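You operate a simulated robot arm through the tools that you are given. There is no shell and no other tool.

You are at the controls of a simulated robot arm. One attempt, no reset.

JOB
Close the blue tub and scrub the paint smear off the high table.
Fine: scrub with the brush, wetted in the water jar; it ends standing in the jar. What is to be rubbed or washed off counts as gone when no trace of it is left.

It is judged by the outcome, as a careful person would: the job done as asked, and still so three seconds after it is handed in. It fails if anything else is knocked over, pushed out of place, dropped, spilled or broken.

ROBOT AND FRAMES
A 7-joint arm with a two-finger parallel gripper, fixed in place. Base frame: the origin is on the floor under the middle of its stand, x ahead of it, y to its left, z up. Units: mm, rad, N and s.
It reaches about 1247 mm from its shoulder. Its first joint turns from -2.304 to 2.304 rad. Payload 3.91 kg.
The tool frame sits at the grasp point between the pads (the TCP): z along the fingers, y along the line on which they close. The tips reach 30 mm beyond it. Largest opening 110 mm; finger width 20, thickness 10; the body of the gripper, 48 by 112 mm, starts 55 mm behind the TCP.
Orientation is that of the tool frame in the base frame, as a unit quaternion [x, y, z, w]. With the fingers straight down and closing along the base's y, the tool's x points along the base's -x, its y along +y and its z along -z.

CONTROLS
- The arm moves only by the tool nudge_tool. Its argument "motion" is a list of rows, each an object (a shift or turn left out is 0, a gripper value left out holds the last) with "travel": the shift along the tool's x, y, z in mm, a list of three; "rot": the turn, a rotation vector about the tool's x, y, z in rad, a list of three; "hand": the opening, from 0 (shut) to 1 (fully open). In form: [{"travel": [tx, ty, tz], "rot": [wx, wy, wz], "hand": hand}, ...]. A call has 1 to 20 rows; each row shifts and turns the commanded pose from where the row before left it, along the tool's axes as they then stand. Rows are played at 5 a second. More than 50 mm and 0.15 rad between two rows, or a gripper value outside its range, and nothing of the call is played. A pose out of reach is approached as far as the arm can. The call stops where the force on the tool passes 40 N (or 10 N more than at its start, if that is more) or the arm is blocked; 0.2 s more then pass. The fingers move at their own pace (about 108 mm/s each) and stop on an object; they squeeze with about 34 N. The grip force told is the motor's: it shows also when the fingers shut on nothing. Time passes only in rows, and 0.2 s behind the last, so rows that do not move let the fingers close. The reply holds the time, the measured pose of the TCP, the force on the tool along the base axes, the opening and the grip force, in the units named above and with some noise, with the torque about the TCP (base axes, N m) and any sound that the robot's microphone picked up, and new pictures: "pictures" is both (left out), scene, wrist or none.
- Cameras (640 x 400 px; columns grow to the right, rows downward): "scene" is fixed at [398.9, -649.8, 1633.4]; the picture's right is [0.87, -0.50, 0.00], its down [-0.24, -0.41, -0.88] and it looks along [0.44, 0.76, -0.47] (base axes); focal length 335 px, centre (320, 200). "wrist" rides on the gripper at [72, 17, -103] in the tool frame; the picture's right is [-0.23, 0.97, 0.00], its down [-0.76, -0.18, -0.62] and it looks along [-0.61, -0.14, 0.78] (tool axes); focal length 222 px, centre (320, 200). There is no depth. A picture from a camera that has moved, and an enlarged one, comes with that camera's place and axes in the base frame and with its lens.
- close_up(camera, box): a new picture of the part [left, top, right, bottom] of that camera's present view, enlarged. The clock stands still meanwhile.
- finish_job(): hands the job in; it is judged then, once.

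Nothing tells you positions but the pictures and the camera data. Unless the task says otherwise, let go and move clear before handing in.

The tools are called after "Call:" by a JSON object that holds its "op" and its "data". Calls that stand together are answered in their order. nudge_tool: Moves the arm, as the interface text tells. Its arguments: {"type":"object","properties":{"motion":{"type":"array","items":{"type":"object","properties":{"travel":{"type":"array","items":{"type":"number"}},"rot":{"type":"array","items":{"type":"number"}},"hand":{"type":"number"}}}},"pictures":{"type":"string","enum":["both","scene","wrist","none"]}},"required":["motion"]} The other tools are called the same way: close_up (camera, box) takes an enlarged picture of a part of a camera's view; finish_job () hands the job in.

At the start:

```text
clock: 0.0
ee_pos: [540.4, 81.9, 1332.6]
orientation: [0.0, 1.0, 0.0, 0.001]
wrist_force: [0.6, 0.4, -0.9]
ft_torque: [0.02, 0.01, -0.04]
finger_gap: 110.2
gripper_force: 0.0
```

scene: 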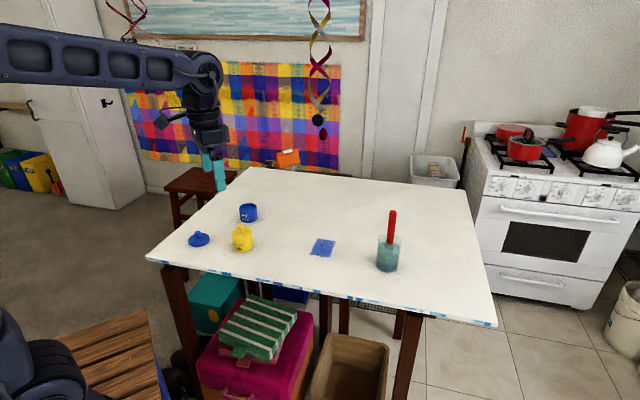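
wrist: 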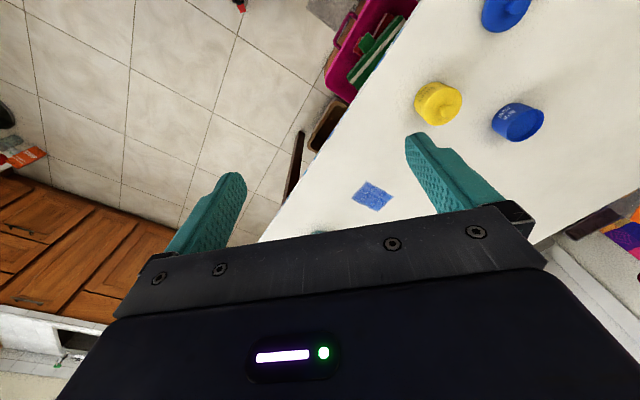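

I see a white high table with a blue tub (open), a blue lid, a yellow tub with its lid on, a blue paint smear and a jar with a red-handled brush. I'll look closer before moving anything.

Call:
{"op": "close_up", "data": {"camera": "scene", "box": [170, 190, 290, 265]}}

Call:
{"op": "close_up", "data": {"camera": "scene", "box": [290, 200, 418, 280]}}

Call:
{"op": "close_up", "data": {"camera": "wrist", "box": [340, 0, 640, 240]}}

Call:
{"op": "close_up", "data": {"camera": "scene", "box": [140, 140, 540, 390]}}

```text
5.33 times, centred on (230, 228) of scene
camera zoom: at [398.9, -649.8, 1633.4], right [0.87, -0.5, 0.0], down [-0.24, -0.41, -0.88], along [0.44, 0.76, -0.47], focal length 1786 px, centre (800, 53)
```

zoom: 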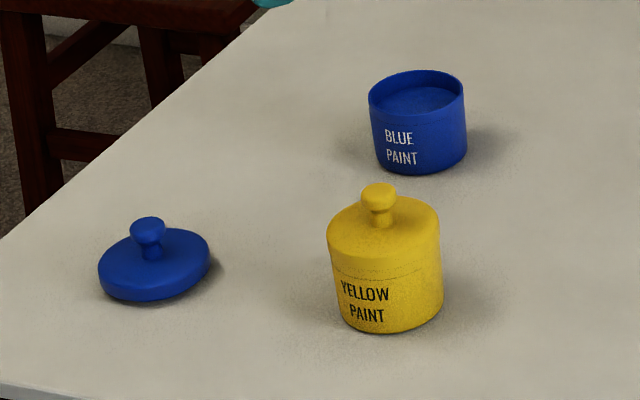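

```text
5.00 times, centred on (354, 240) of scene
camera zoom: at [398.9, -649.8, 1633.4], right [0.87, -0.5, 0.0], down [-0.24, -0.41, -0.88], along [0.44, 0.76, -0.47], focal length 1675 px, centre (150, 0)
```

zoom: 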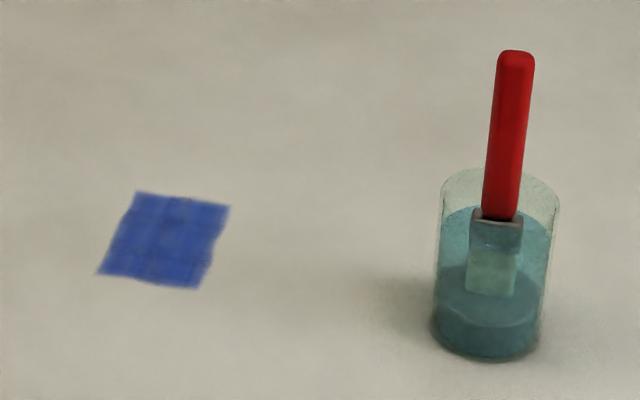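

```text
1.67 times, centred on (490, 120) of wrist
camera zoom: at [466.9, 98.7, 1437.4], right [0.23, 0.97, 0.0], down [0.76, -0.18, 0.62], along [0.61, -0.14, -0.78], focal length 370 px, centre (37, 333)
```

zoom: 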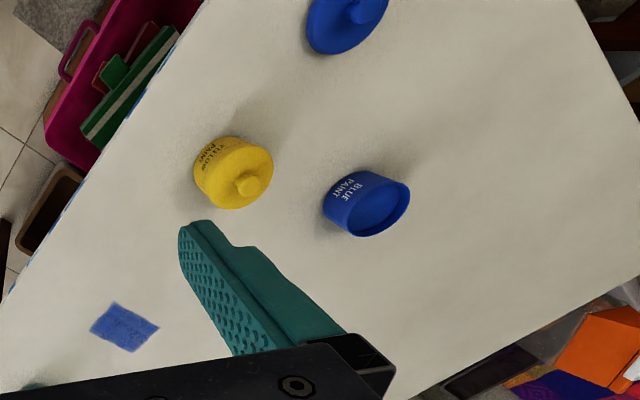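

```text
1.60 times, centred on (340, 265) of scene
camera zoom: at [398.9, -649.8, 1633.4], right [0.87, -0.5, 0.0], down [-0.24, -0.41, -0.88], along [0.44, 0.76, -0.47], focal length 536 px, centre (288, 96)
```

zoom: 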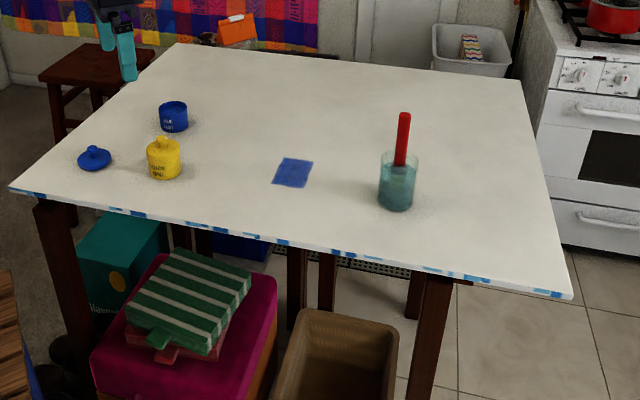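

The table top comes out at about z=942. The lid is near (517, 412), the tub near (721, 465) with its rim at about z=993, the smear near (877, 157) and the jar near (1007, -26). I'll move above the lid to refine its position.

Call:
{"op": "nudge_tool", "data": {"motion": [{"travel": [3, 41, 22]}, {"travel": [3, 41, 22]}, {"travel": [3, 41, 22]}, {"travel": [3, 41, 22]}, {"travel": [3, 41, 22]}, {"travel": [3, 41, 22]}, {"travel": [3, 41, 22]}, {"travel": [3, 41, 22]}]}}

```text
clock: 1.8
ee_pos: [514.6, 409.2, 1158.4]
orientation: [0.0, 1.0, 0.001, 0.001]
wrist_force: [-0.9, -0.8, 0.6]
ft_torque: [0.03, -0.01, 0.05]
finger_gap: 110.0
gripper_force: 0.0
camera wrist: at [440.8, 425.6, 1263.9], right [0.23, 0.97, 0.0], down [0.76, -0.18, 0.62], along [0.61, -0.14, -0.78], focal length 222 px, centre (320, 200)
```

scene: 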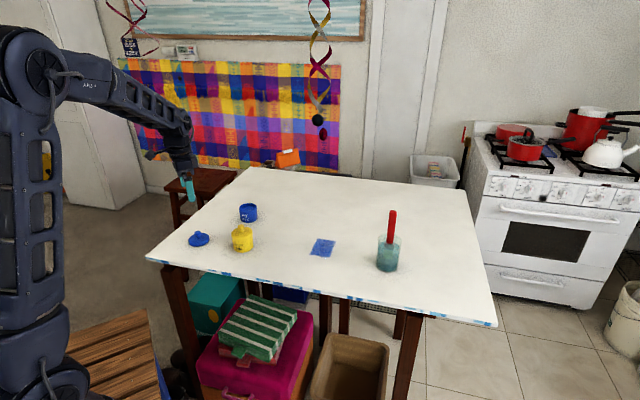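
wrist: 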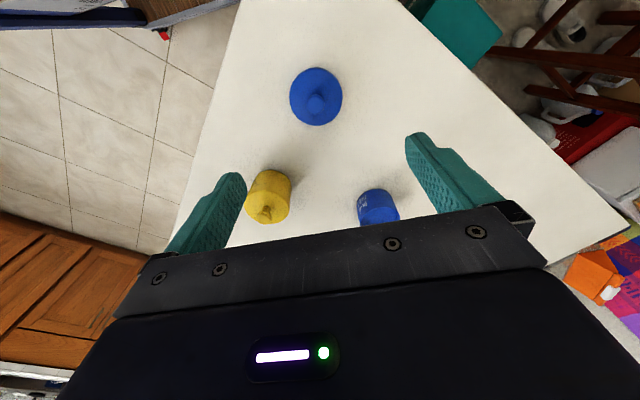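

The lid is centred ahead of the fingers in the wrist view. I'll zoom in to measure the knob and disc.

Call:
{"op": "close_up", "data": {"camera": "wrist", "box": [240, 50, 400, 150]}}

Call:
{"op": "close_up", "data": {"camera": "wrist", "box": [230, 150, 420, 240]}}

Call:
{"op": "close_up", "data": {"camera": "scene", "box": [180, 195, 276, 255]}}

```text
4.00 times, centred on (320, 100) of wrist
camera zoom: at [440.8, 425.6, 1263.9], right [0.23, 0.97, 0.0], down [0.76, -0.18, 0.62], along [0.61, -0.14, -0.78], focal length 888 px, centre (320, 600)
```

zoom: 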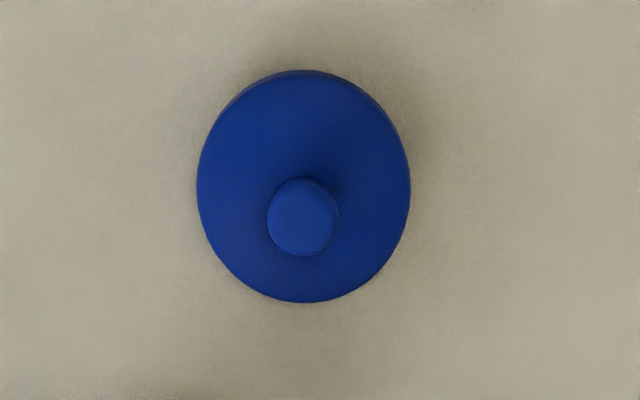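

```text
3.37 times, centred on (325, 195) of wrist
camera zoom: at [440.8, 425.6, 1263.9], right [0.23, 0.97, 0.0], down [0.76, -0.18, 0.62], along [0.61, -0.14, -0.78], focal length 748 px, centre (303, 217)
```

zoom: 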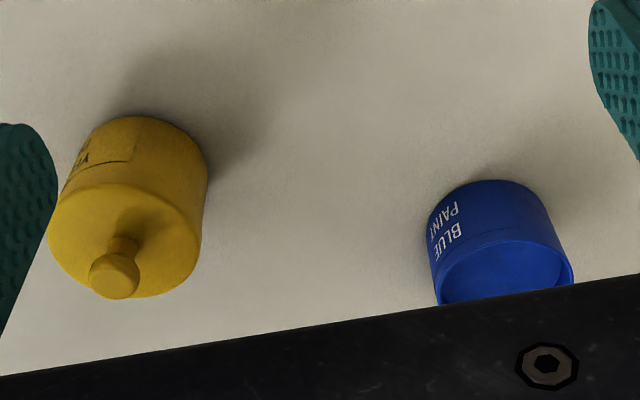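

```text
6.67 times, centred on (228, 225) of scene
camera zoom: at [398.9, -649.8, 1633.4], right [0.87, -0.5, 0.0], down [-0.24, -0.41, -0.88], along [0.44, 0.76, -0.47], focal length 2233 px, centre (933, 33)
```

zoom: 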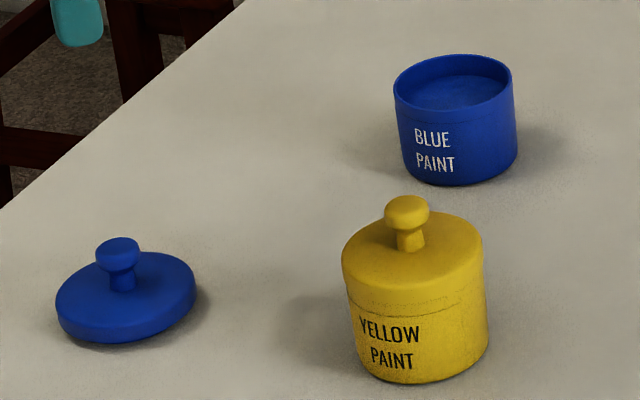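

Before descending I want the knob height above the disc, so I'll zoom tightly on both lids.

Call:
{"op": "close_up", "data": {"camera": "scene", "box": [184, 226, 216, 246]}}

Call:
{"op": "close_up", "data": {"camera": "scene", "box": [226, 220, 258, 256]}}

Call:
{"op": "close_up", "data": {"camera": "scene", "box": [232, 198, 264, 226]}}

```text
16.00 times, centred on (200, 236) of scene
camera zoom: at [398.9, -649.8, 1633.4], right [0.87, -0.5, 0.0], down [-0.24, -0.41, -0.88], along [0.44, 0.76, -0.47], focal length 5359 px, centre (2240, -376)
```

zoom: 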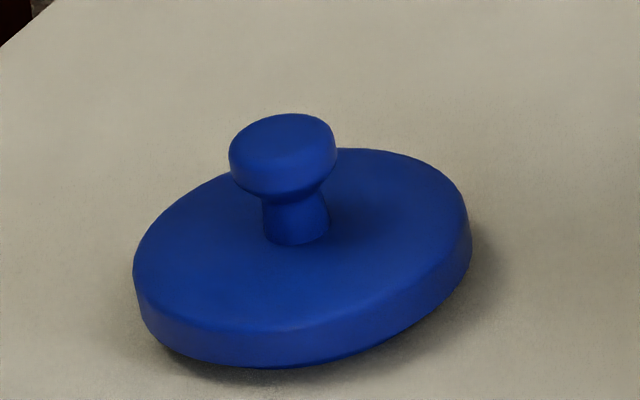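

```text
11.11 times, centred on (242, 238) of scene
camera zoom: at [398.9, -649.8, 1633.4], right [0.87, -0.5, 0.0], down [-0.24, -0.41, -0.88], along [0.44, 0.76, -0.47], focal length 3722 px, centre (1187, -222)
```

zoom: 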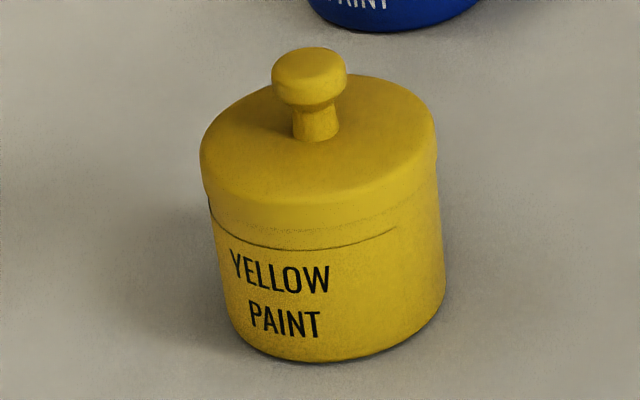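

```text
14.29 times, centred on (248, 212) of scene
camera zoom: at [398.9, -649.8, 1633.4], right [0.87, -0.5, 0.0], down [-0.24, -0.41, -0.88], along [0.44, 0.76, -0.47], focal length 4785 px, centre (1349, 29)
```

zoom: 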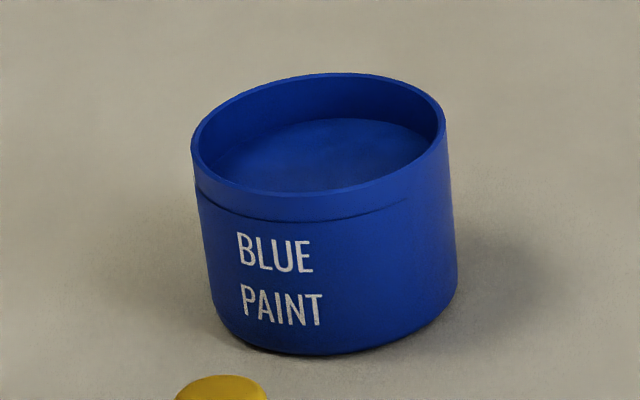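

The blue lid has a plug underneath and a mushroom knob about 20 mm tall. I'll line up over the knob and go part way down for another check.

Call:
{"op": "nudge_tool", "data": {"motion": [{"travel": [-1, -4, 40]}, {"travel": [-0.6, -3, 40]}, {"travel": [0, 0, 40]}, {"travel": [0, 0, 18]}, {"travel": [0, 0, 0]}]}}

Call:
{"op": "close_up", "data": {"camera": "wrist", "box": [220, 80, 420, 205]}}

Call:
{"op": "close_up", "data": {"camera": "scene", "box": [168, 191, 248, 251]}}

```text
clock: 3.0
ee_pos: [515.6, 404.3, 1021.2]
orientation: [0.0, 1.0, 0.0, 0.0]
wrist_force: [-0.9, 0.3, -0.3]
ft_torque: [0.02, 0.01, -0.03]
finger_gap: 109.9
gripper_force: 0.0
camera wrist: at [444.0, 420.6, 1126.1], right [0.23, 0.97, 0.0], down [0.76, -0.18, 0.62], along [0.61, -0.14, -0.78], focal length 222 px, centre (320, 200)
```

scene: 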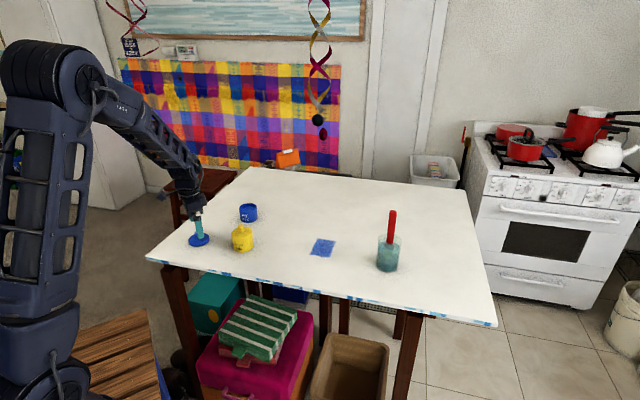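
wrist: 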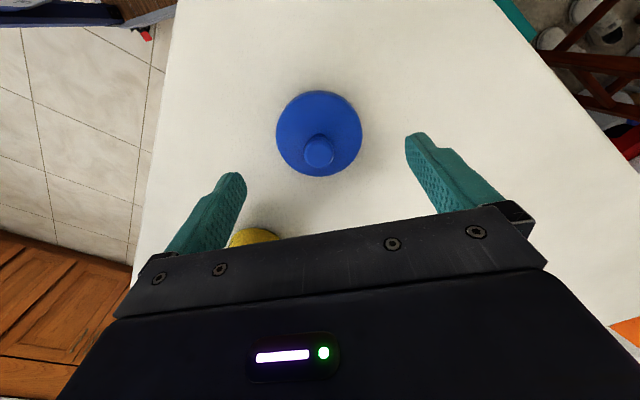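

```text
3.20 times, centred on (320, 142) of wrist
camera zoom: at [444.0, 420.6, 1126.1], right [0.23, 0.97, 0.0], down [0.76, -0.18, 0.62], along [0.61, -0.14, -0.78], focal length 711 px, centre (320, 384)
```

zoom: 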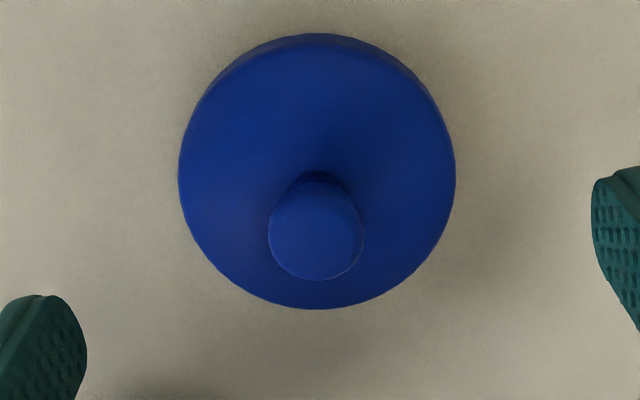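

```text
6.67 times, centred on (208, 221) of scene
camera zoom: at [398.9, -649.8, 1633.4], right [0.87, -0.5, 0.0], down [-0.24, -0.41, -0.88], along [0.44, 0.76, -0.47], focal length 2233 px, centre (1067, 60)
```

zoom: 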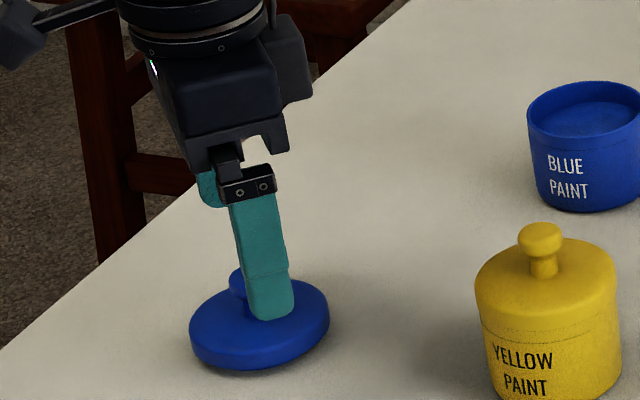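

The knob top is at about (517, 402, 975). I'll drop so the tips sit just above the disc, then close on the knob.

Call:
{"op": "nudge_tool", "data": {"motion": [{"travel": [-1, -2, 15]}, {"travel": [0, 0, 12]}, {"travel": [0, 0, 6]}, {"travel": [0, 0, 0]}], "pictures": "none"}}

Call:
{"op": "close_up", "data": {"camera": "scene", "box": [180, 211, 228, 251]}}

Call:
{"op": "close_up", "data": {"camera": "wrist", "box": [220, 100, 420, 225]}}

```text
clock: 4.0
ee_pos: [517.0, 401.0, 985.9]
orientation: [0.0, 1.0, -0.001, 0.0]
wrist_force: [0.2, 0.8, 0.2]
ft_torque: [-0.04, -0.05, 0.0]
finger_gap: 109.9
gripper_force: 0.1
```

```text
10.00 times, centred on (204, 231) of scene
camera zoom: at [398.9, -649.8, 1633.4], right [0.87, -0.5, 0.0], down [-0.24, -0.41, -0.88], along [0.44, 0.76, -0.47], focal length 3349 px, centre (1480, -110)
```

zoom: 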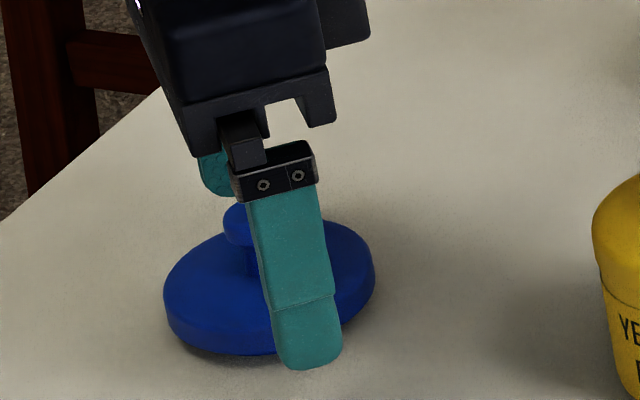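

```text
3.20 times, centred on (320, 162) of wrist
camera zoom: at [444.8, 418.4, 1090.7], right [0.23, 0.97, 0.0], down [0.76, -0.18, 0.62], along [0.61, -0.14, -0.78], focal length 711 px, centre (320, 320)
```

zoom: 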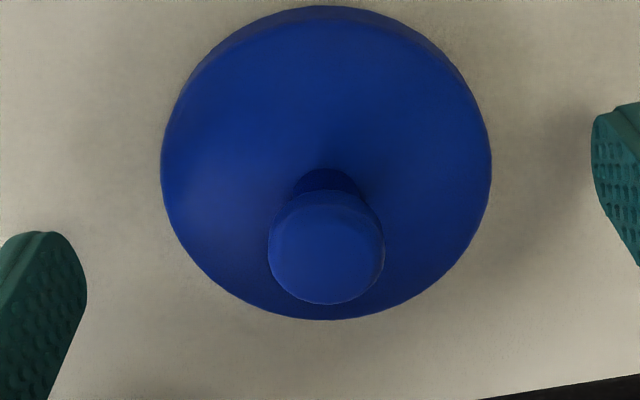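

The tips are about 2 mm above the disc and the knob is centred. I'll back off a touch and close on the knob.

Call:
{"op": "nudge_tool", "data": {"motion": [{"travel": [0, 0.5, -3]}, {"travel": [0, 0, 0], "hand": 0.4}, {"travel": [0, 0, 0], "hand": 0.3}, {"travel": [0, 0, 0], "hand": 0}, {"travel": [0, 0, 0], "hand": 0}, {"travel": [0, 0, 0], "hand": 0}], "pictures": "none"}}

Call:
{"op": "close_up", "data": {"camera": "scene", "box": [180, 211, 228, 251]}}

Call:
{"op": "close_up", "data": {"camera": "wrist", "box": [220, 100, 420, 225]}}

```text
clock: 5.4
ee_pos: [518.7, 402.6, 989.0]
orientation: [0.0, 1.0, -0.001, 0.0]
wrist_force: [0.3, 0.5, -0.6]
ft_torque: [0.01, 0.0, -0.01]
finger_gap: 19.2
gripper_force: 34.0
```

```text
10.00 times, centred on (204, 231) of scene
camera zoom: at [398.9, -649.8, 1633.4], right [0.87, -0.5, 0.0], down [-0.24, -0.41, -0.88], along [0.44, 0.76, -0.47], focal length 3349 px, centre (1480, -110)
```

zoom: 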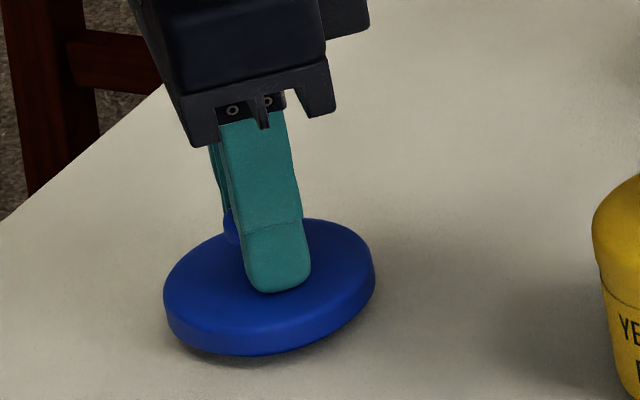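

```text
3.20 times, centred on (320, 162) of wrist
camera zoom: at [445.4, 419.1, 1094.0], right [0.23, 0.97, 0.0], down [0.76, -0.18, 0.62], along [0.61, -0.14, -0.78], focal length 711 px, centre (320, 320)
```

zoom: 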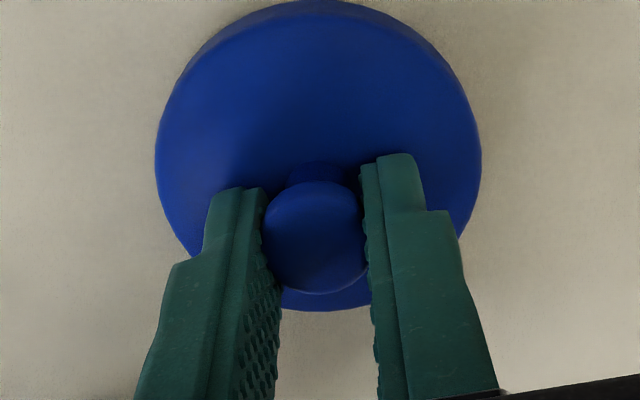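

The knob is gripped at a 19 mm gap with full squeeze force. Now I'll lift straight up and check how the lid hangs.

Call:
{"op": "nudge_tool", "data": {"motion": [{"travel": [0, 0, -10]}, {"travel": [0, 0, -30]}, {"travel": [0, 0, -40]}, {"travel": [0, 0, -40]}, {"travel": [0, 0, 0]}]}}

Call:
{"op": "close_up", "data": {"camera": "scene", "box": [168, 170, 248, 230]}}

Call:
{"op": "close_up", "data": {"camera": "wrist", "box": [220, 100, 420, 225]}}

```text
clock: 6.6
ee_pos: [518.9, 401.5, 1108.1]
orientation: [-0.001, 1.0, 0.0, 0.0]
wrist_force: [-0.3, 0.7, -0.7]
ft_torque: [-0.01, 0.0, -0.01]
finger_gap: 19.0
gripper_force: 34.1
camera wrist: at [446.3, 418.2, 1212.4], right [0.23, 0.97, 0.0], down [0.76, -0.18, 0.62], along [0.61, -0.14, -0.78], focal length 222 px, centre (320, 200)
```

scene: 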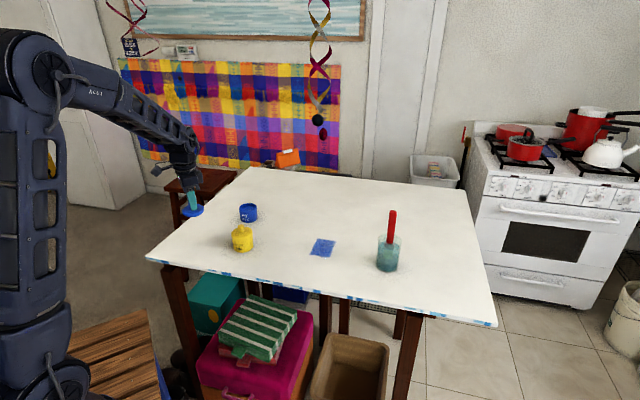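
wrist: 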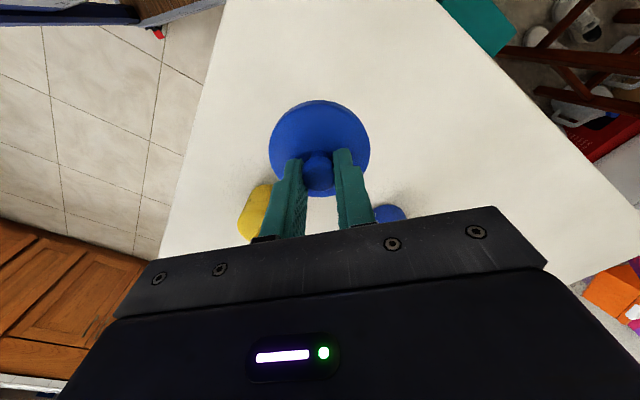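

```text
6.67 times, centred on (208, 200) of scene
camera zoom: at [398.9, -649.8, 1633.4], right [0.87, -0.5, 0.0], down [-0.24, -0.41, -0.88], along [0.44, 0.76, -0.47], focal length 2233 px, centre (1067, 200)
```

zoom: 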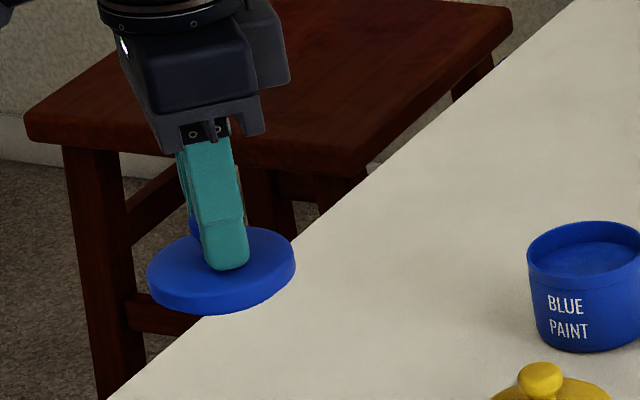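

```text
3.20 times, centred on (320, 162) of wrist
camera zoom: at [446.3, 418.2, 1212.4], right [0.23, 0.97, 0.0], down [0.76, -0.18, 0.62], along [0.61, -0.14, -0.78], focal length 711 px, centre (320, 320)
```

zoom: 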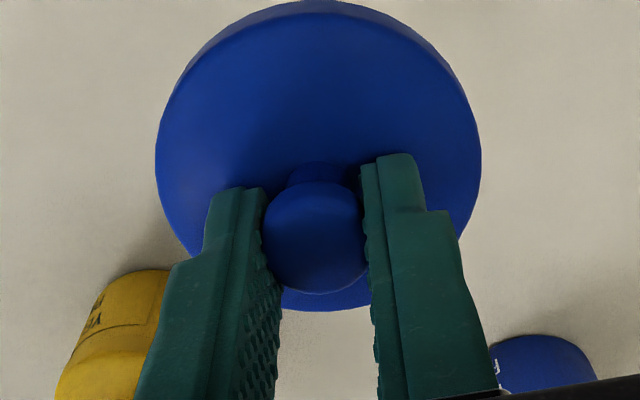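

The lid hangs level and square in the grip. Next I'll carry it past the tub so the wrist camera can look down at the rim.

Call:
{"op": "nudge_tool", "data": {"motion": [{"travel": [-42, 10.5, -8]}, {"travel": [-42, 10.5, -8]}, {"travel": [-42, 10.5, -8]}, {"travel": [-42, 10.5, -8]}, {"travel": [-42, 10.5, -8]}, {"travel": [-42, 10.5, -8]}, {"travel": [0, 0, 0]}]}}

Call:
{"op": "close_up", "data": {"camera": "wrist", "box": [220, 0, 420, 125]}}

```text
clock: 8.2
ee_pos: [770.7, 461.5, 1156.1]
orientation: [-0.001, 1.0, 0.0, -0.001]
wrist_force: [0.2, 0.1, 0.2]
ft_torque: [-0.01, 0.04, 0.0]
finger_gap: 19.0
gripper_force: 33.8
camera wrist: at [699.1, 478.3, 1261.0], right [0.23, 0.97, 0.0], down [0.76, -0.18, 0.62], along [0.61, -0.14, -0.78], focal length 222 px, centre (320, 200)
```

scene: 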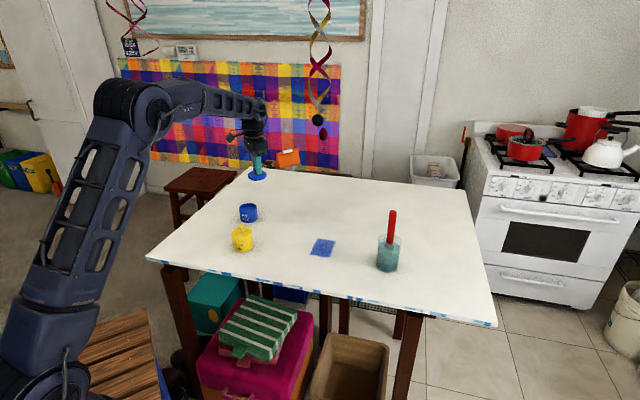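
wrist: 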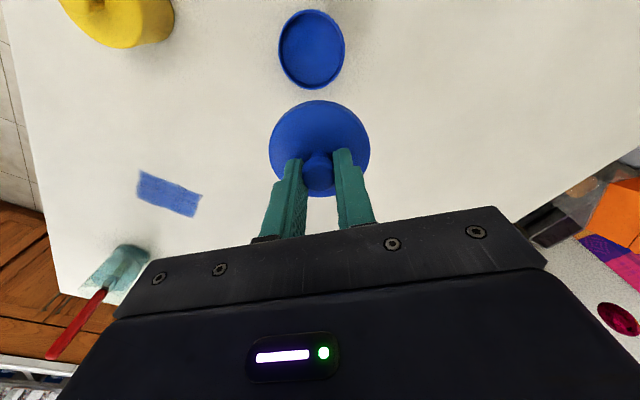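

```text
3.20 times, centred on (320, 62) of wrist
camera zoom: at [699.1, 478.3, 1261.0], right [0.23, 0.97, 0.0], down [0.76, -0.18, 0.62], along [0.61, -0.14, -0.78], focal length 711 px, centre (320, 640)
```

zoom: 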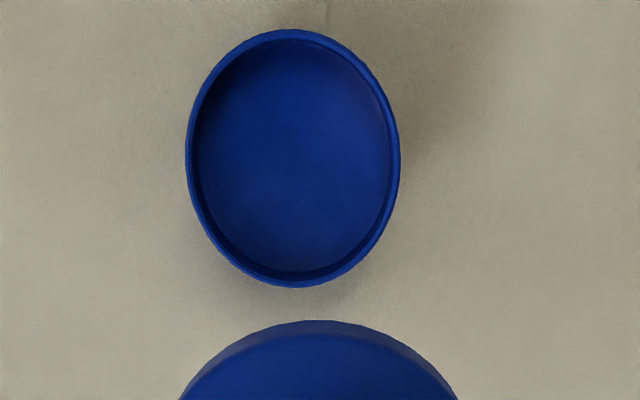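

The tub centre works out at about (721, 465) with its rim near z=993. I'll bring the lid over it and stop about 12 mm above the rim to check alignment from both cameras.

Call:
{"op": "nudge_tool", "data": {"motion": [{"travel": [24, 2, 10]}, {"travel": [24.5, 1.5, 20]}, {"travel": [0, 0, 30]}, {"travel": [0, 0, 25]}, {"travel": [0, 0, 18]}, {"travel": [0, 0, 0]}]}}

Call:
{"op": "close_up", "data": {"camera": "scene", "box": [224, 180, 272, 225]}}

Call:
{"op": "close_up", "data": {"camera": "wrist", "box": [220, 80, 420, 205]}}

```text
clock: 9.6
ee_pos: [723.7, 466.0, 1052.1]
orientation: [0.0, 1.0, 0.0, 0.0]
wrist_force: [-0.4, 0.7, -0.1]
ft_torque: [-0.01, 0.02, 0.02]
finger_gap: 19.0
gripper_force: 34.4
camera wrist: at [650.7, 482.8, 1157.8], right [0.23, 0.97, 0.0], down [0.76, -0.18, 0.62], along [0.61, -0.14, -0.78], focal length 222 px, centre (320, 200)
```

scene: 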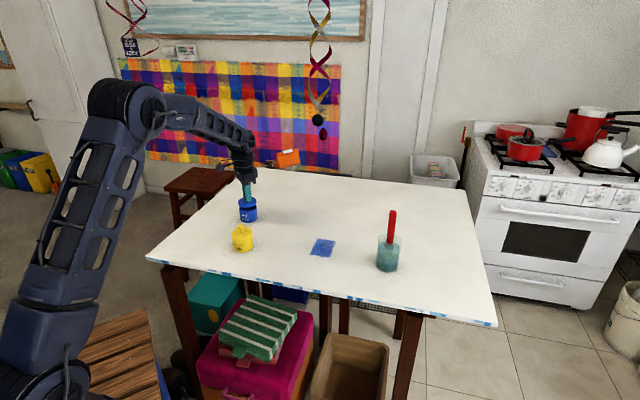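
wrist: 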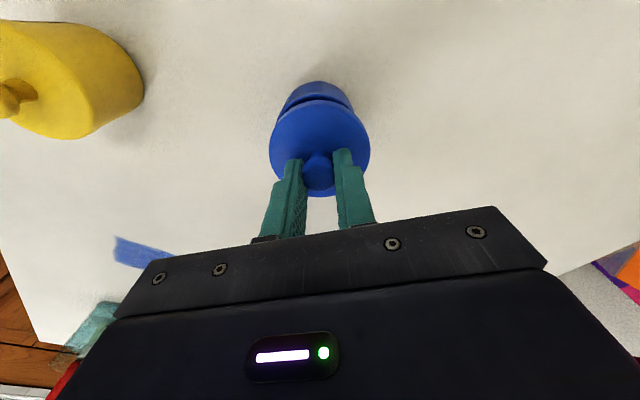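

```text
8.89 times, centred on (248, 202) of scene
camera zoom: at [398.9, -649.8, 1633.4], right [0.87, -0.5, 0.0], down [-0.24, -0.41, -0.88], along [0.44, 0.76, -0.47], focal length 2977 px, centre (960, 178)
```

zoom: 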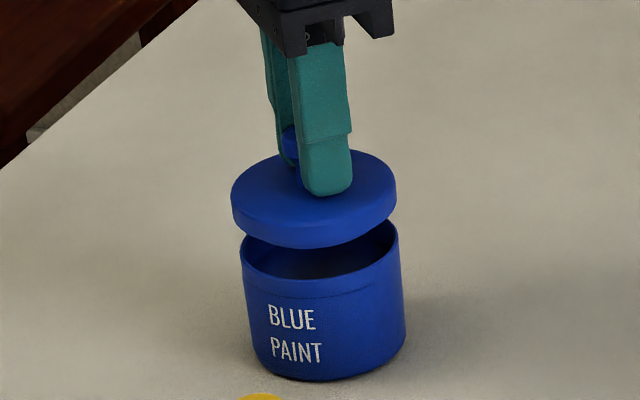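

```text
3.20 times, centred on (320, 142) of wrist
camera zoom: at [650.7, 482.8, 1157.8], right [0.23, 0.97, 0.0], down [0.76, -0.18, 0.62], along [0.61, -0.14, -0.78], focal length 711 px, centre (320, 384)
```

zoom: 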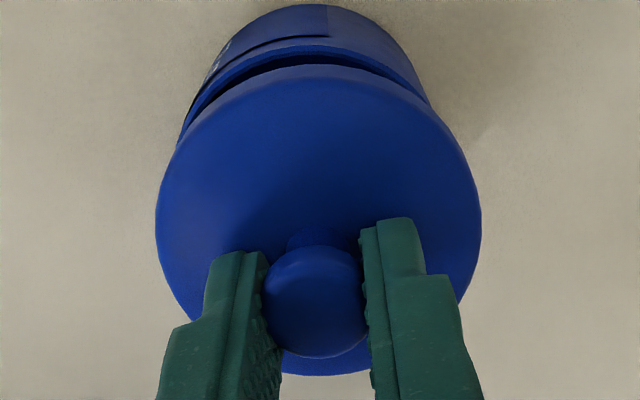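

Both views put the lid within about a millimetre of concentric with the tub. I'll lower it gently in small steps and watch the force.

Call:
{"op": "nudge_tool", "data": {"motion": [{"travel": [0, 0, 3]}, {"travel": [0, 0, 3]}, {"travel": [0, 0, 3]}, {"travel": [0, 0, 2]}, {"travel": [0, 0, 0]}], "pictures": "none"}}

Call:
{"op": "close_up", "data": {"camera": "scene", "box": [224, 180, 272, 225]}}

```text
clock: 10.8
ee_pos: [721.9, 466.8, 1042.0]
orientation: [-0.001, 1.0, 0.0, 0.001]
wrist_force: [-0.2, -0.1, -0.4]
ft_torque: [0.0, 0.0, 0.01]
finger_gap: 19.1
gripper_force: 34.3
```

```text
8.89 times, centred on (248, 202) of scene
camera zoom: at [398.9, -649.8, 1633.4], right [0.87, -0.5, 0.0], down [-0.24, -0.41, -0.88], along [0.44, 0.76, -0.47], focal length 2977 px, centre (960, 178)
```

zoom: 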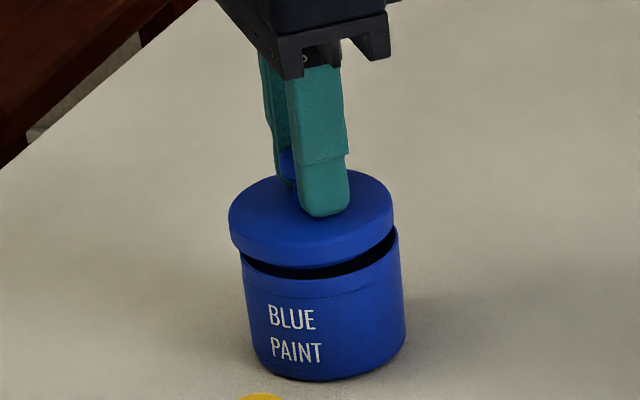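

The lid seems to have shifted about 2 mm toward −x on the way down. I'll hold still one beat and measure again.

Call:
{"op": "nudge_tool", "data": {"motion": [{"travel": [0, 0, 0]}], "pictures": "none"}}

Call:
{"op": "close_up", "data": {"camera": "scene", "box": [232, 190, 264, 220]}}

Call:
{"op": "close_up", "data": {"camera": "wrist", "box": [220, 80, 420, 205]}}

```text
clock: 11.2
ee_pos: [721.8, 467.7, 1042.4]
orientation: [-0.001, 1.0, 0.0, 0.0]
wrist_force: [0.3, 0.5, 0.8]
ft_torque: [-0.02, -0.02, -0.01]
finger_gap: 18.8
gripper_force: 34.2
```

```text
13.33 times, centred on (248, 205) of scene
camera zoom: at [398.9, -649.8, 1633.4], right [0.87, -0.5, 0.0], down [-0.24, -0.41, -0.88], along [0.44, 0.76, -0.47], focal length 4466 px, centre (1280, 133)
```

zoom: 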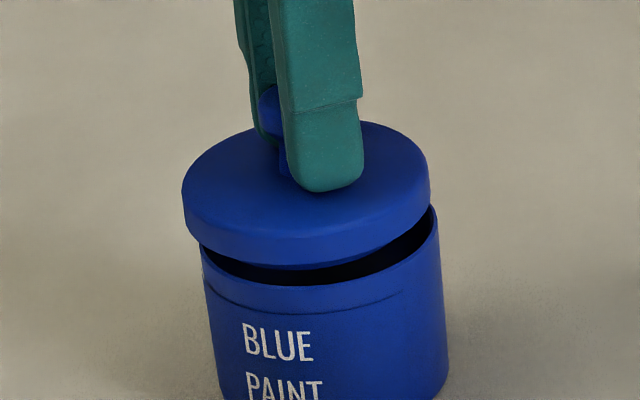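

```text
3.20 times, centred on (320, 142) of wrist
camera zoom: at [648.9, 484.5, 1147.5], right [0.23, 0.97, 0.0], down [0.76, -0.18, 0.62], along [0.61, -0.14, -0.78], focal length 711 px, centre (320, 384)
```

zoom: 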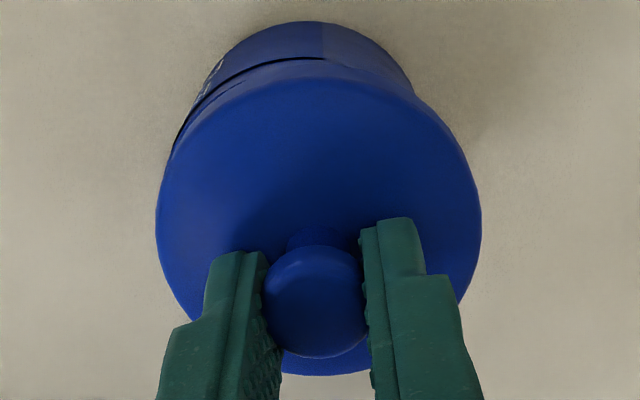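

The arm did drift by about (−2, +2) mm. I'll correct it before descending further.

Call:
{"op": "nudge_tool", "data": {"motion": [{"travel": [-2.0, -2.4, 0]}, {"travel": [0, 0, 0]}], "pictures": "none"}}

Call:
{"op": "close_up", "data": {"camera": "scene", "box": [232, 190, 264, 220]}}

Call:
{"op": "close_up", "data": {"camera": "wrist", "box": [220, 80, 420, 205]}}

```text
clock: 11.8
ee_pos: [724.5, 465.7, 1042.7]
orientation: [0.0, 1.0, 0.001, 0.0]
wrist_force: [-0.3, 0.0, 0.7]
ft_torque: [-0.01, -0.01, 0.0]
finger_gap: 18.8
gripper_force: 34.3
```

```text
13.33 times, centred on (248, 205) of scene
camera zoom: at [398.9, -649.8, 1633.4], right [0.87, -0.5, 0.0], down [-0.24, -0.41, -0.88], along [0.44, 0.76, -0.47], focal length 4466 px, centre (1280, 133)
```

zoom: 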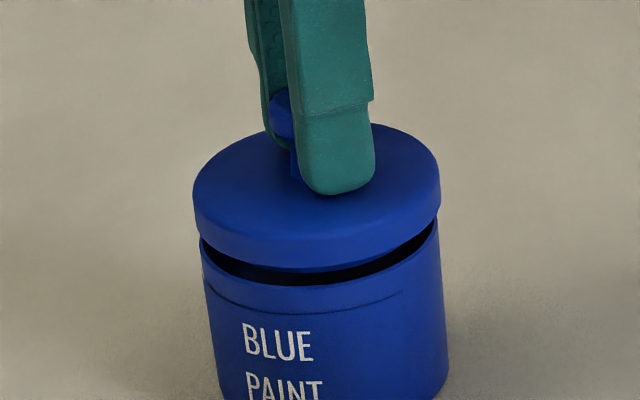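

```text
3.20 times, centred on (320, 142) of wrist
camera zoom: at [651.1, 481.7, 1147.3], right [0.23, 0.97, 0.0], down [0.76, -0.18, 0.62], along [0.61, -0.14, -0.78], focal length 711 px, centre (320, 384)
```

zoom: 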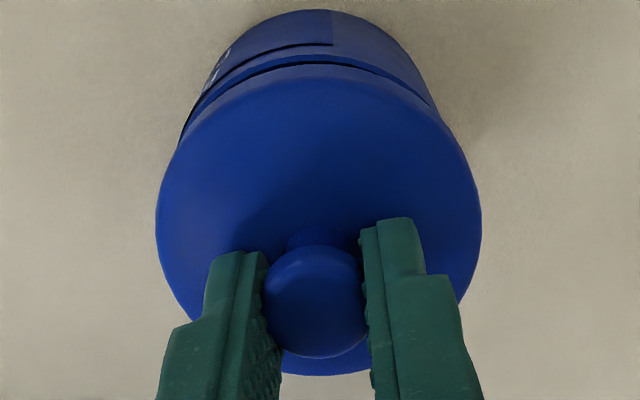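

Aligned again to within half a millimetre. I'll lower a few millimetres and check drift and force.

Call:
{"op": "nudge_tool", "data": {"motion": [{"travel": [0, 0, 2]}, {"travel": [0, 0, 2]}], "pictures": "none"}}

Call:
{"op": "close_up", "data": {"camera": "scene", "box": [232, 190, 264, 220]}}

Call:
{"op": "close_up", "data": {"camera": "wrist", "box": [220, 80, 420, 205]}}

```text
clock: 12.4
ee_pos: [724.8, 464.2, 1039.3]
orientation: [0.0, 1.0, 0.0, -0.001]
wrist_force: [-1.4, -0.1, 1.0]
ft_torque: [-0.01, 0.04, 0.01]
finger_gap: 19.0
gripper_force: 34.6
```

```text
13.33 times, centred on (248, 205) of scene
camera zoom: at [398.9, -649.8, 1633.4], right [0.87, -0.5, 0.0], down [-0.24, -0.41, -0.88], along [0.44, 0.76, -0.47], focal length 4466 px, centre (1280, 133)
```

zoom: 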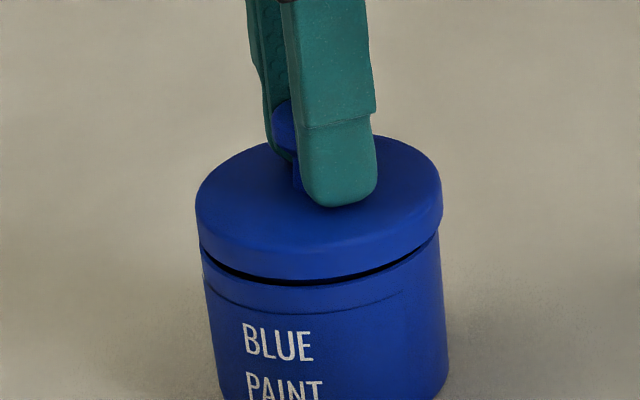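

```text
3.20 times, centred on (320, 142) of wrist
camera zoom: at [651.4, 481.5, 1143.5], right [0.23, 0.97, 0.0], down [0.76, -0.18, 0.62], along [0.61, -0.14, -0.78], focal length 711 px, centre (320, 384)
```

zoom: 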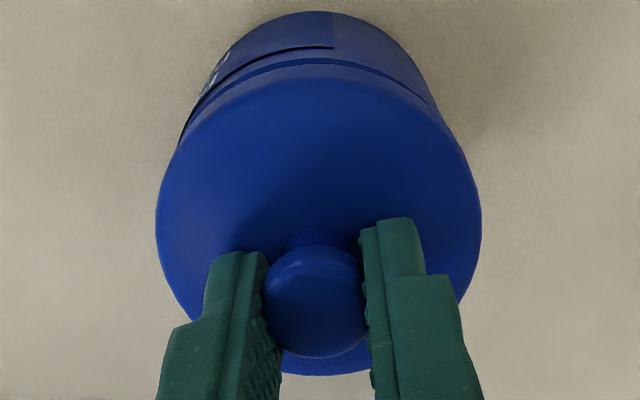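

About 3 mm of gap remains, it's well aligned and nothing is touching yet. I'll keep lowering.

Call:
{"op": "nudge_tool", "data": {"motion": [{"travel": [0.3, 0.4, 1.5]}, {"travel": [0, 0, 1.5]}, {"travel": [0, 0, 0]}], "pictures": "none"}}

Call:
{"op": "close_up", "data": {"camera": "scene", "box": [232, 190, 264, 220]}}

Call:
{"op": "close_up", "data": {"camera": "wrist", "box": [220, 80, 420, 205]}}

```text
clock: 13.2
ee_pos: [723.5, 465.7, 1035.6]
orientation: [0.0, 1.0, -0.001, 0.0]
wrist_force: [-0.5, 0.5, 0.9]
ft_torque: [-0.01, 0.0, 0.01]
finger_gap: 19.1
gripper_force: 33.6
```

```text
13.33 times, centred on (248, 205) of scene
camera zoom: at [398.9, -649.8, 1633.4], right [0.87, -0.5, 0.0], down [-0.24, -0.41, -0.88], along [0.44, 0.76, -0.47], focal length 4466 px, centre (1280, 133)
```

zoom: 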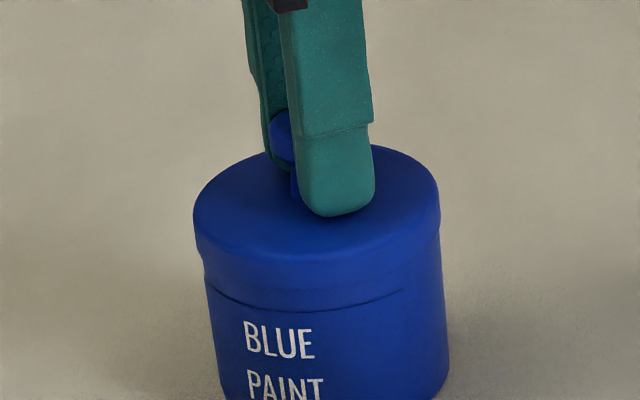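

```text
3.20 times, centred on (320, 142) of wrist
camera zoom: at [650.6, 482.4, 1140.1], right [0.23, 0.97, 0.0], down [0.76, -0.18, 0.62], along [0.61, -0.14, -0.78], focal length 711 px, centre (320, 384)
```

zoom: 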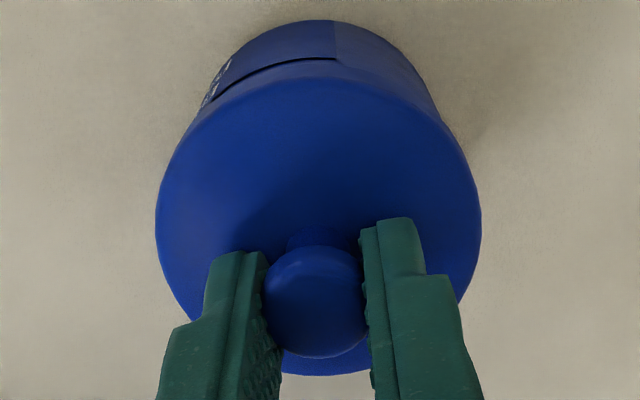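

The gap looks closed. I'll press down a little more to confirm the lid is seated.

Call:
{"op": "nudge_tool", "data": {"motion": [{"travel": [0, 0, 0.7]}, {"travel": [0, 0, 0.7]}, {"travel": [0, 0, 0]}], "pictures": "none"}}

Call:
{"op": "close_up", "data": {"camera": "scene", "box": [232, 195, 264, 225]}}

```text
clock: 14.0
ee_pos: [724.4, 466.2, 1034.2]
orientation: [0.0, 1.0, 0.0, 0.0]
wrist_force: [0.2, -2.4, 7.8]
ft_torque: [-0.06, 0.05, 0.0]
finger_gap: 19.1
gripper_force: 33.8
```

```text
13.33 times, centred on (248, 210) of scene
camera zoom: at [398.9, -649.8, 1633.4], right [0.87, -0.5, 0.0], down [-0.24, -0.41, -0.88], along [0.44, 0.76, -0.47], focal length 4466 px, centre (1280, 67)
```

zoom: 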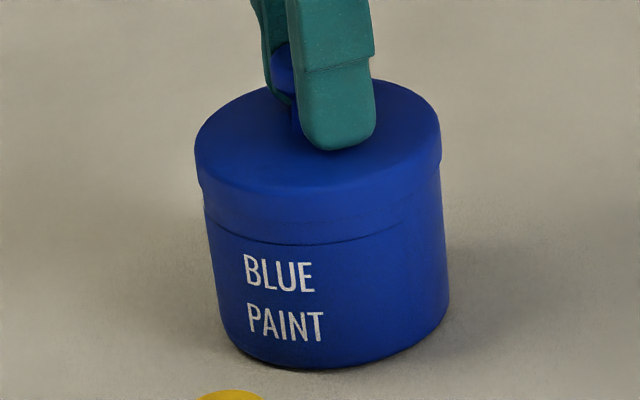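

Seated: 7.8 N of upward force at TCP z≈1034, which matches the predicted height. I'll ease off, release, raise straight up and inspect.

Call:
{"op": "nudge_tool", "data": {"motion": [{"travel": [0, 0, -0.7]}, {"travel": [0, 0, 0], "hand": 0.25}, {"travel": [0, 0, 0], "hand": 0.45}, {"travel": [0, 0, 0], "hand": 0.45}, {"travel": [0, 0, -15], "hand": 0.45}, {"travel": [0, 0, -40]}, {"travel": [0, 0, -40]}, {"travel": [0, 0, -40]}]}}

Call:
{"op": "close_up", "data": {"camera": "scene", "box": [226, 195, 266, 257]}}

Call:
{"op": "close_up", "data": {"camera": "wrist", "box": [220, 40, 420, 165]}}

```text
clock: 15.8
ee_pos: [726.0, 466.4, 1167.4]
orientation: [0.0, 1.0, 0.001, -0.001]
wrist_force: [0.1, 0.6, -0.8]
ft_torque: [-0.01, 0.03, 0.01]
finger_gap: 49.2
gripper_force: 0.1
heard: snap
camera wrist: at [652.7, 483.3, 1272.3], right [0.23, 0.97, 0.0], down [0.76, -0.18, 0.62], along [0.61, -0.14, -0.78], focal length 222 px, centre (320, 200)
```

scene: 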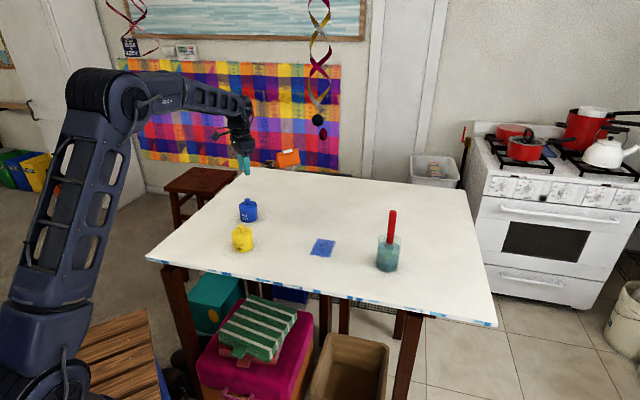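
wrist: 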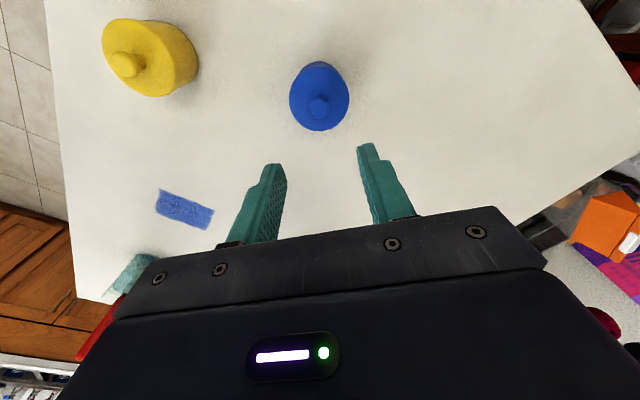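

```text
6.45 times, centred on (246, 226) of scene
camera zoom: at [398.9, -649.8, 1633.4], right [0.87, -0.5, 0.0], down [-0.24, -0.41, -0.88], along [0.44, 0.76, -0.47], focal length 2161 px, centre (797, 32)
```

zoom: 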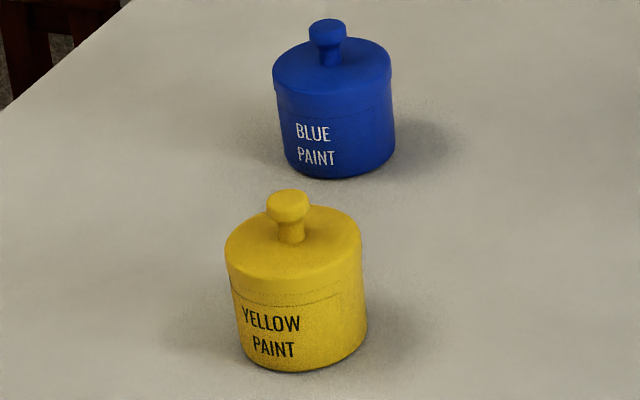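

```text
3.20 times, centred on (320, 102) of wrist
camera zoom: at [652.7, 483.3, 1272.3], right [0.23, 0.97, 0.0], down [0.76, -0.18, 0.62], along [0.61, -0.14, -0.78], focal length 711 px, centre (320, 512)
```

zoom: 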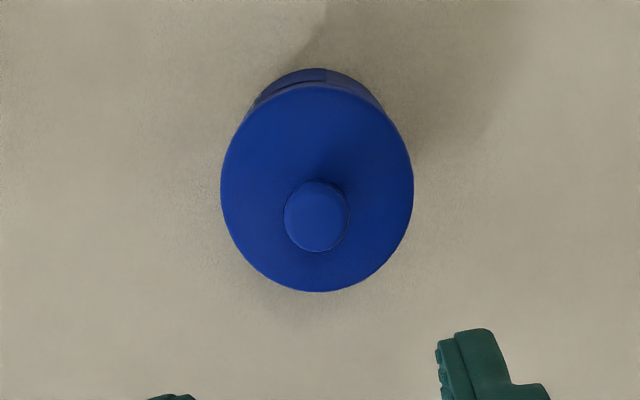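

A snap was heard and the lid is on. I'll look closely at the seam to check it is fully down.

Call:
{"op": "close_up", "data": {"camera": "scene", "box": [234, 195, 262, 225]}}

Call:
{"op": "close_up", "data": {"camera": "scene", "box": [228, 221, 258, 253]}}

Call:
{"op": "close_up", "data": {"camera": "scene", "box": [366, 200, 414, 280]}}

```text
13.33 times, centred on (248, 210) of scene
camera zoom: at [398.9, -649.8, 1633.4], right [0.87, -0.5, 0.0], down [-0.24, -0.41, -0.88], along [0.44, 0.76, -0.47], focal length 4466 px, centre (1280, 67)
```

zoom: 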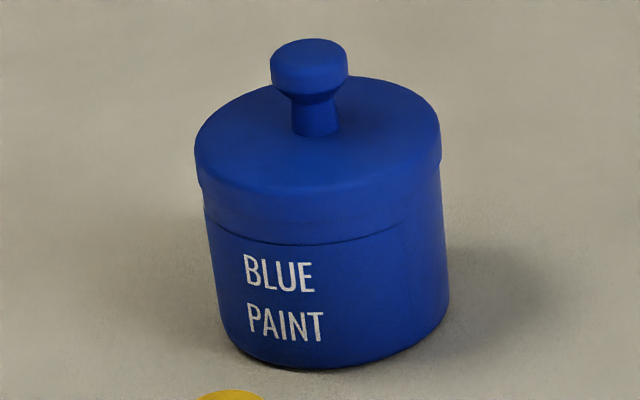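

```text
12.50 times, centred on (243, 237) of scene
camera zoom: at [398.9, -649.8, 1633.4], right [0.87, -0.5, 0.0], down [-0.24, -0.41, -0.88], along [0.44, 0.76, -0.47], focal length 4187 px, centre (1282, -262)
```

zoom: 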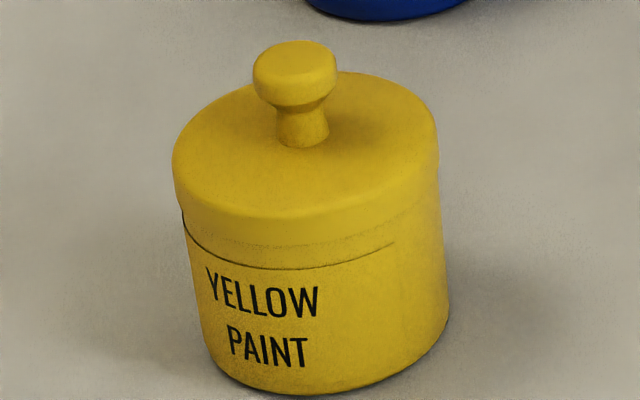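

```text
5.00 times, centred on (390, 240) of scene
camera zoom: at [398.9, -649.8, 1633.4], right [0.87, -0.5, 0.0], down [-0.24, -0.41, -0.88], along [0.44, 0.76, -0.47], focal length 1675 px, centre (-30, 0)
```

zoom: 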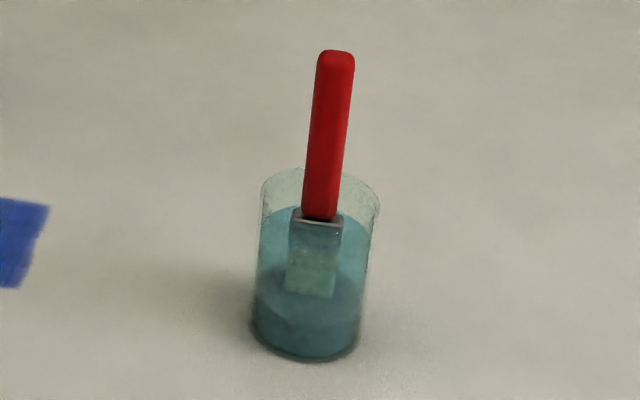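

The blue lid looks seated like the yellow one. To be sure, I'll close the fingers and press gently on the knob.

Call:
{"op": "nudge_tool", "data": {"motion": [{"travel": [2.6, -0.5, 0], "hand": 0}, {"travel": [0, 0, 35]}, {"travel": [0, 0, 35]}, {"travel": [0, 0, 25]}, {"travel": [0, 0, 0]}], "pictures": "none"}}

Call:
{"op": "close_up", "data": {"camera": "scene", "box": [228, 180, 268, 225]}}

Call:
{"op": "close_up", "data": {"camera": "wrist", "box": [220, 80, 420, 205]}}

```text
clock: 17.0
ee_pos: [719.8, 463.2, 1074.4]
orientation: [0.0, 1.0, 0.0, 0.0]
wrist_force: [-0.1, -0.2, 0.6]
ft_torque: [0.03, 0.0, -0.01]
finger_gap: 0.0
gripper_force: 33.9
```

```text
8.89 times, centred on (248, 202) of scene
camera zoom: at [398.9, -649.8, 1633.4], right [0.87, -0.5, 0.0], down [-0.24, -0.41, -0.88], along [0.44, 0.76, -0.47], focal length 2977 px, centre (960, 178)
```

zoom: 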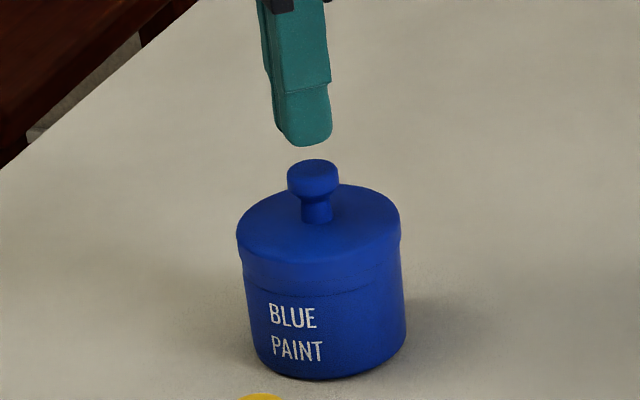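

```text
3.20 times, centred on (320, 142) of wrist
camera zoom: at [647.0, 480.6, 1178.7], right [0.23, 0.97, 0.0], down [0.76, -0.18, 0.62], along [0.61, -0.14, -0.78], focal length 711 px, centre (320, 384)
```

zoom: 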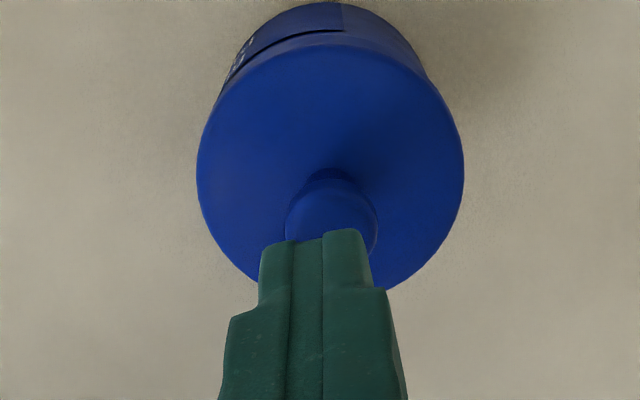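

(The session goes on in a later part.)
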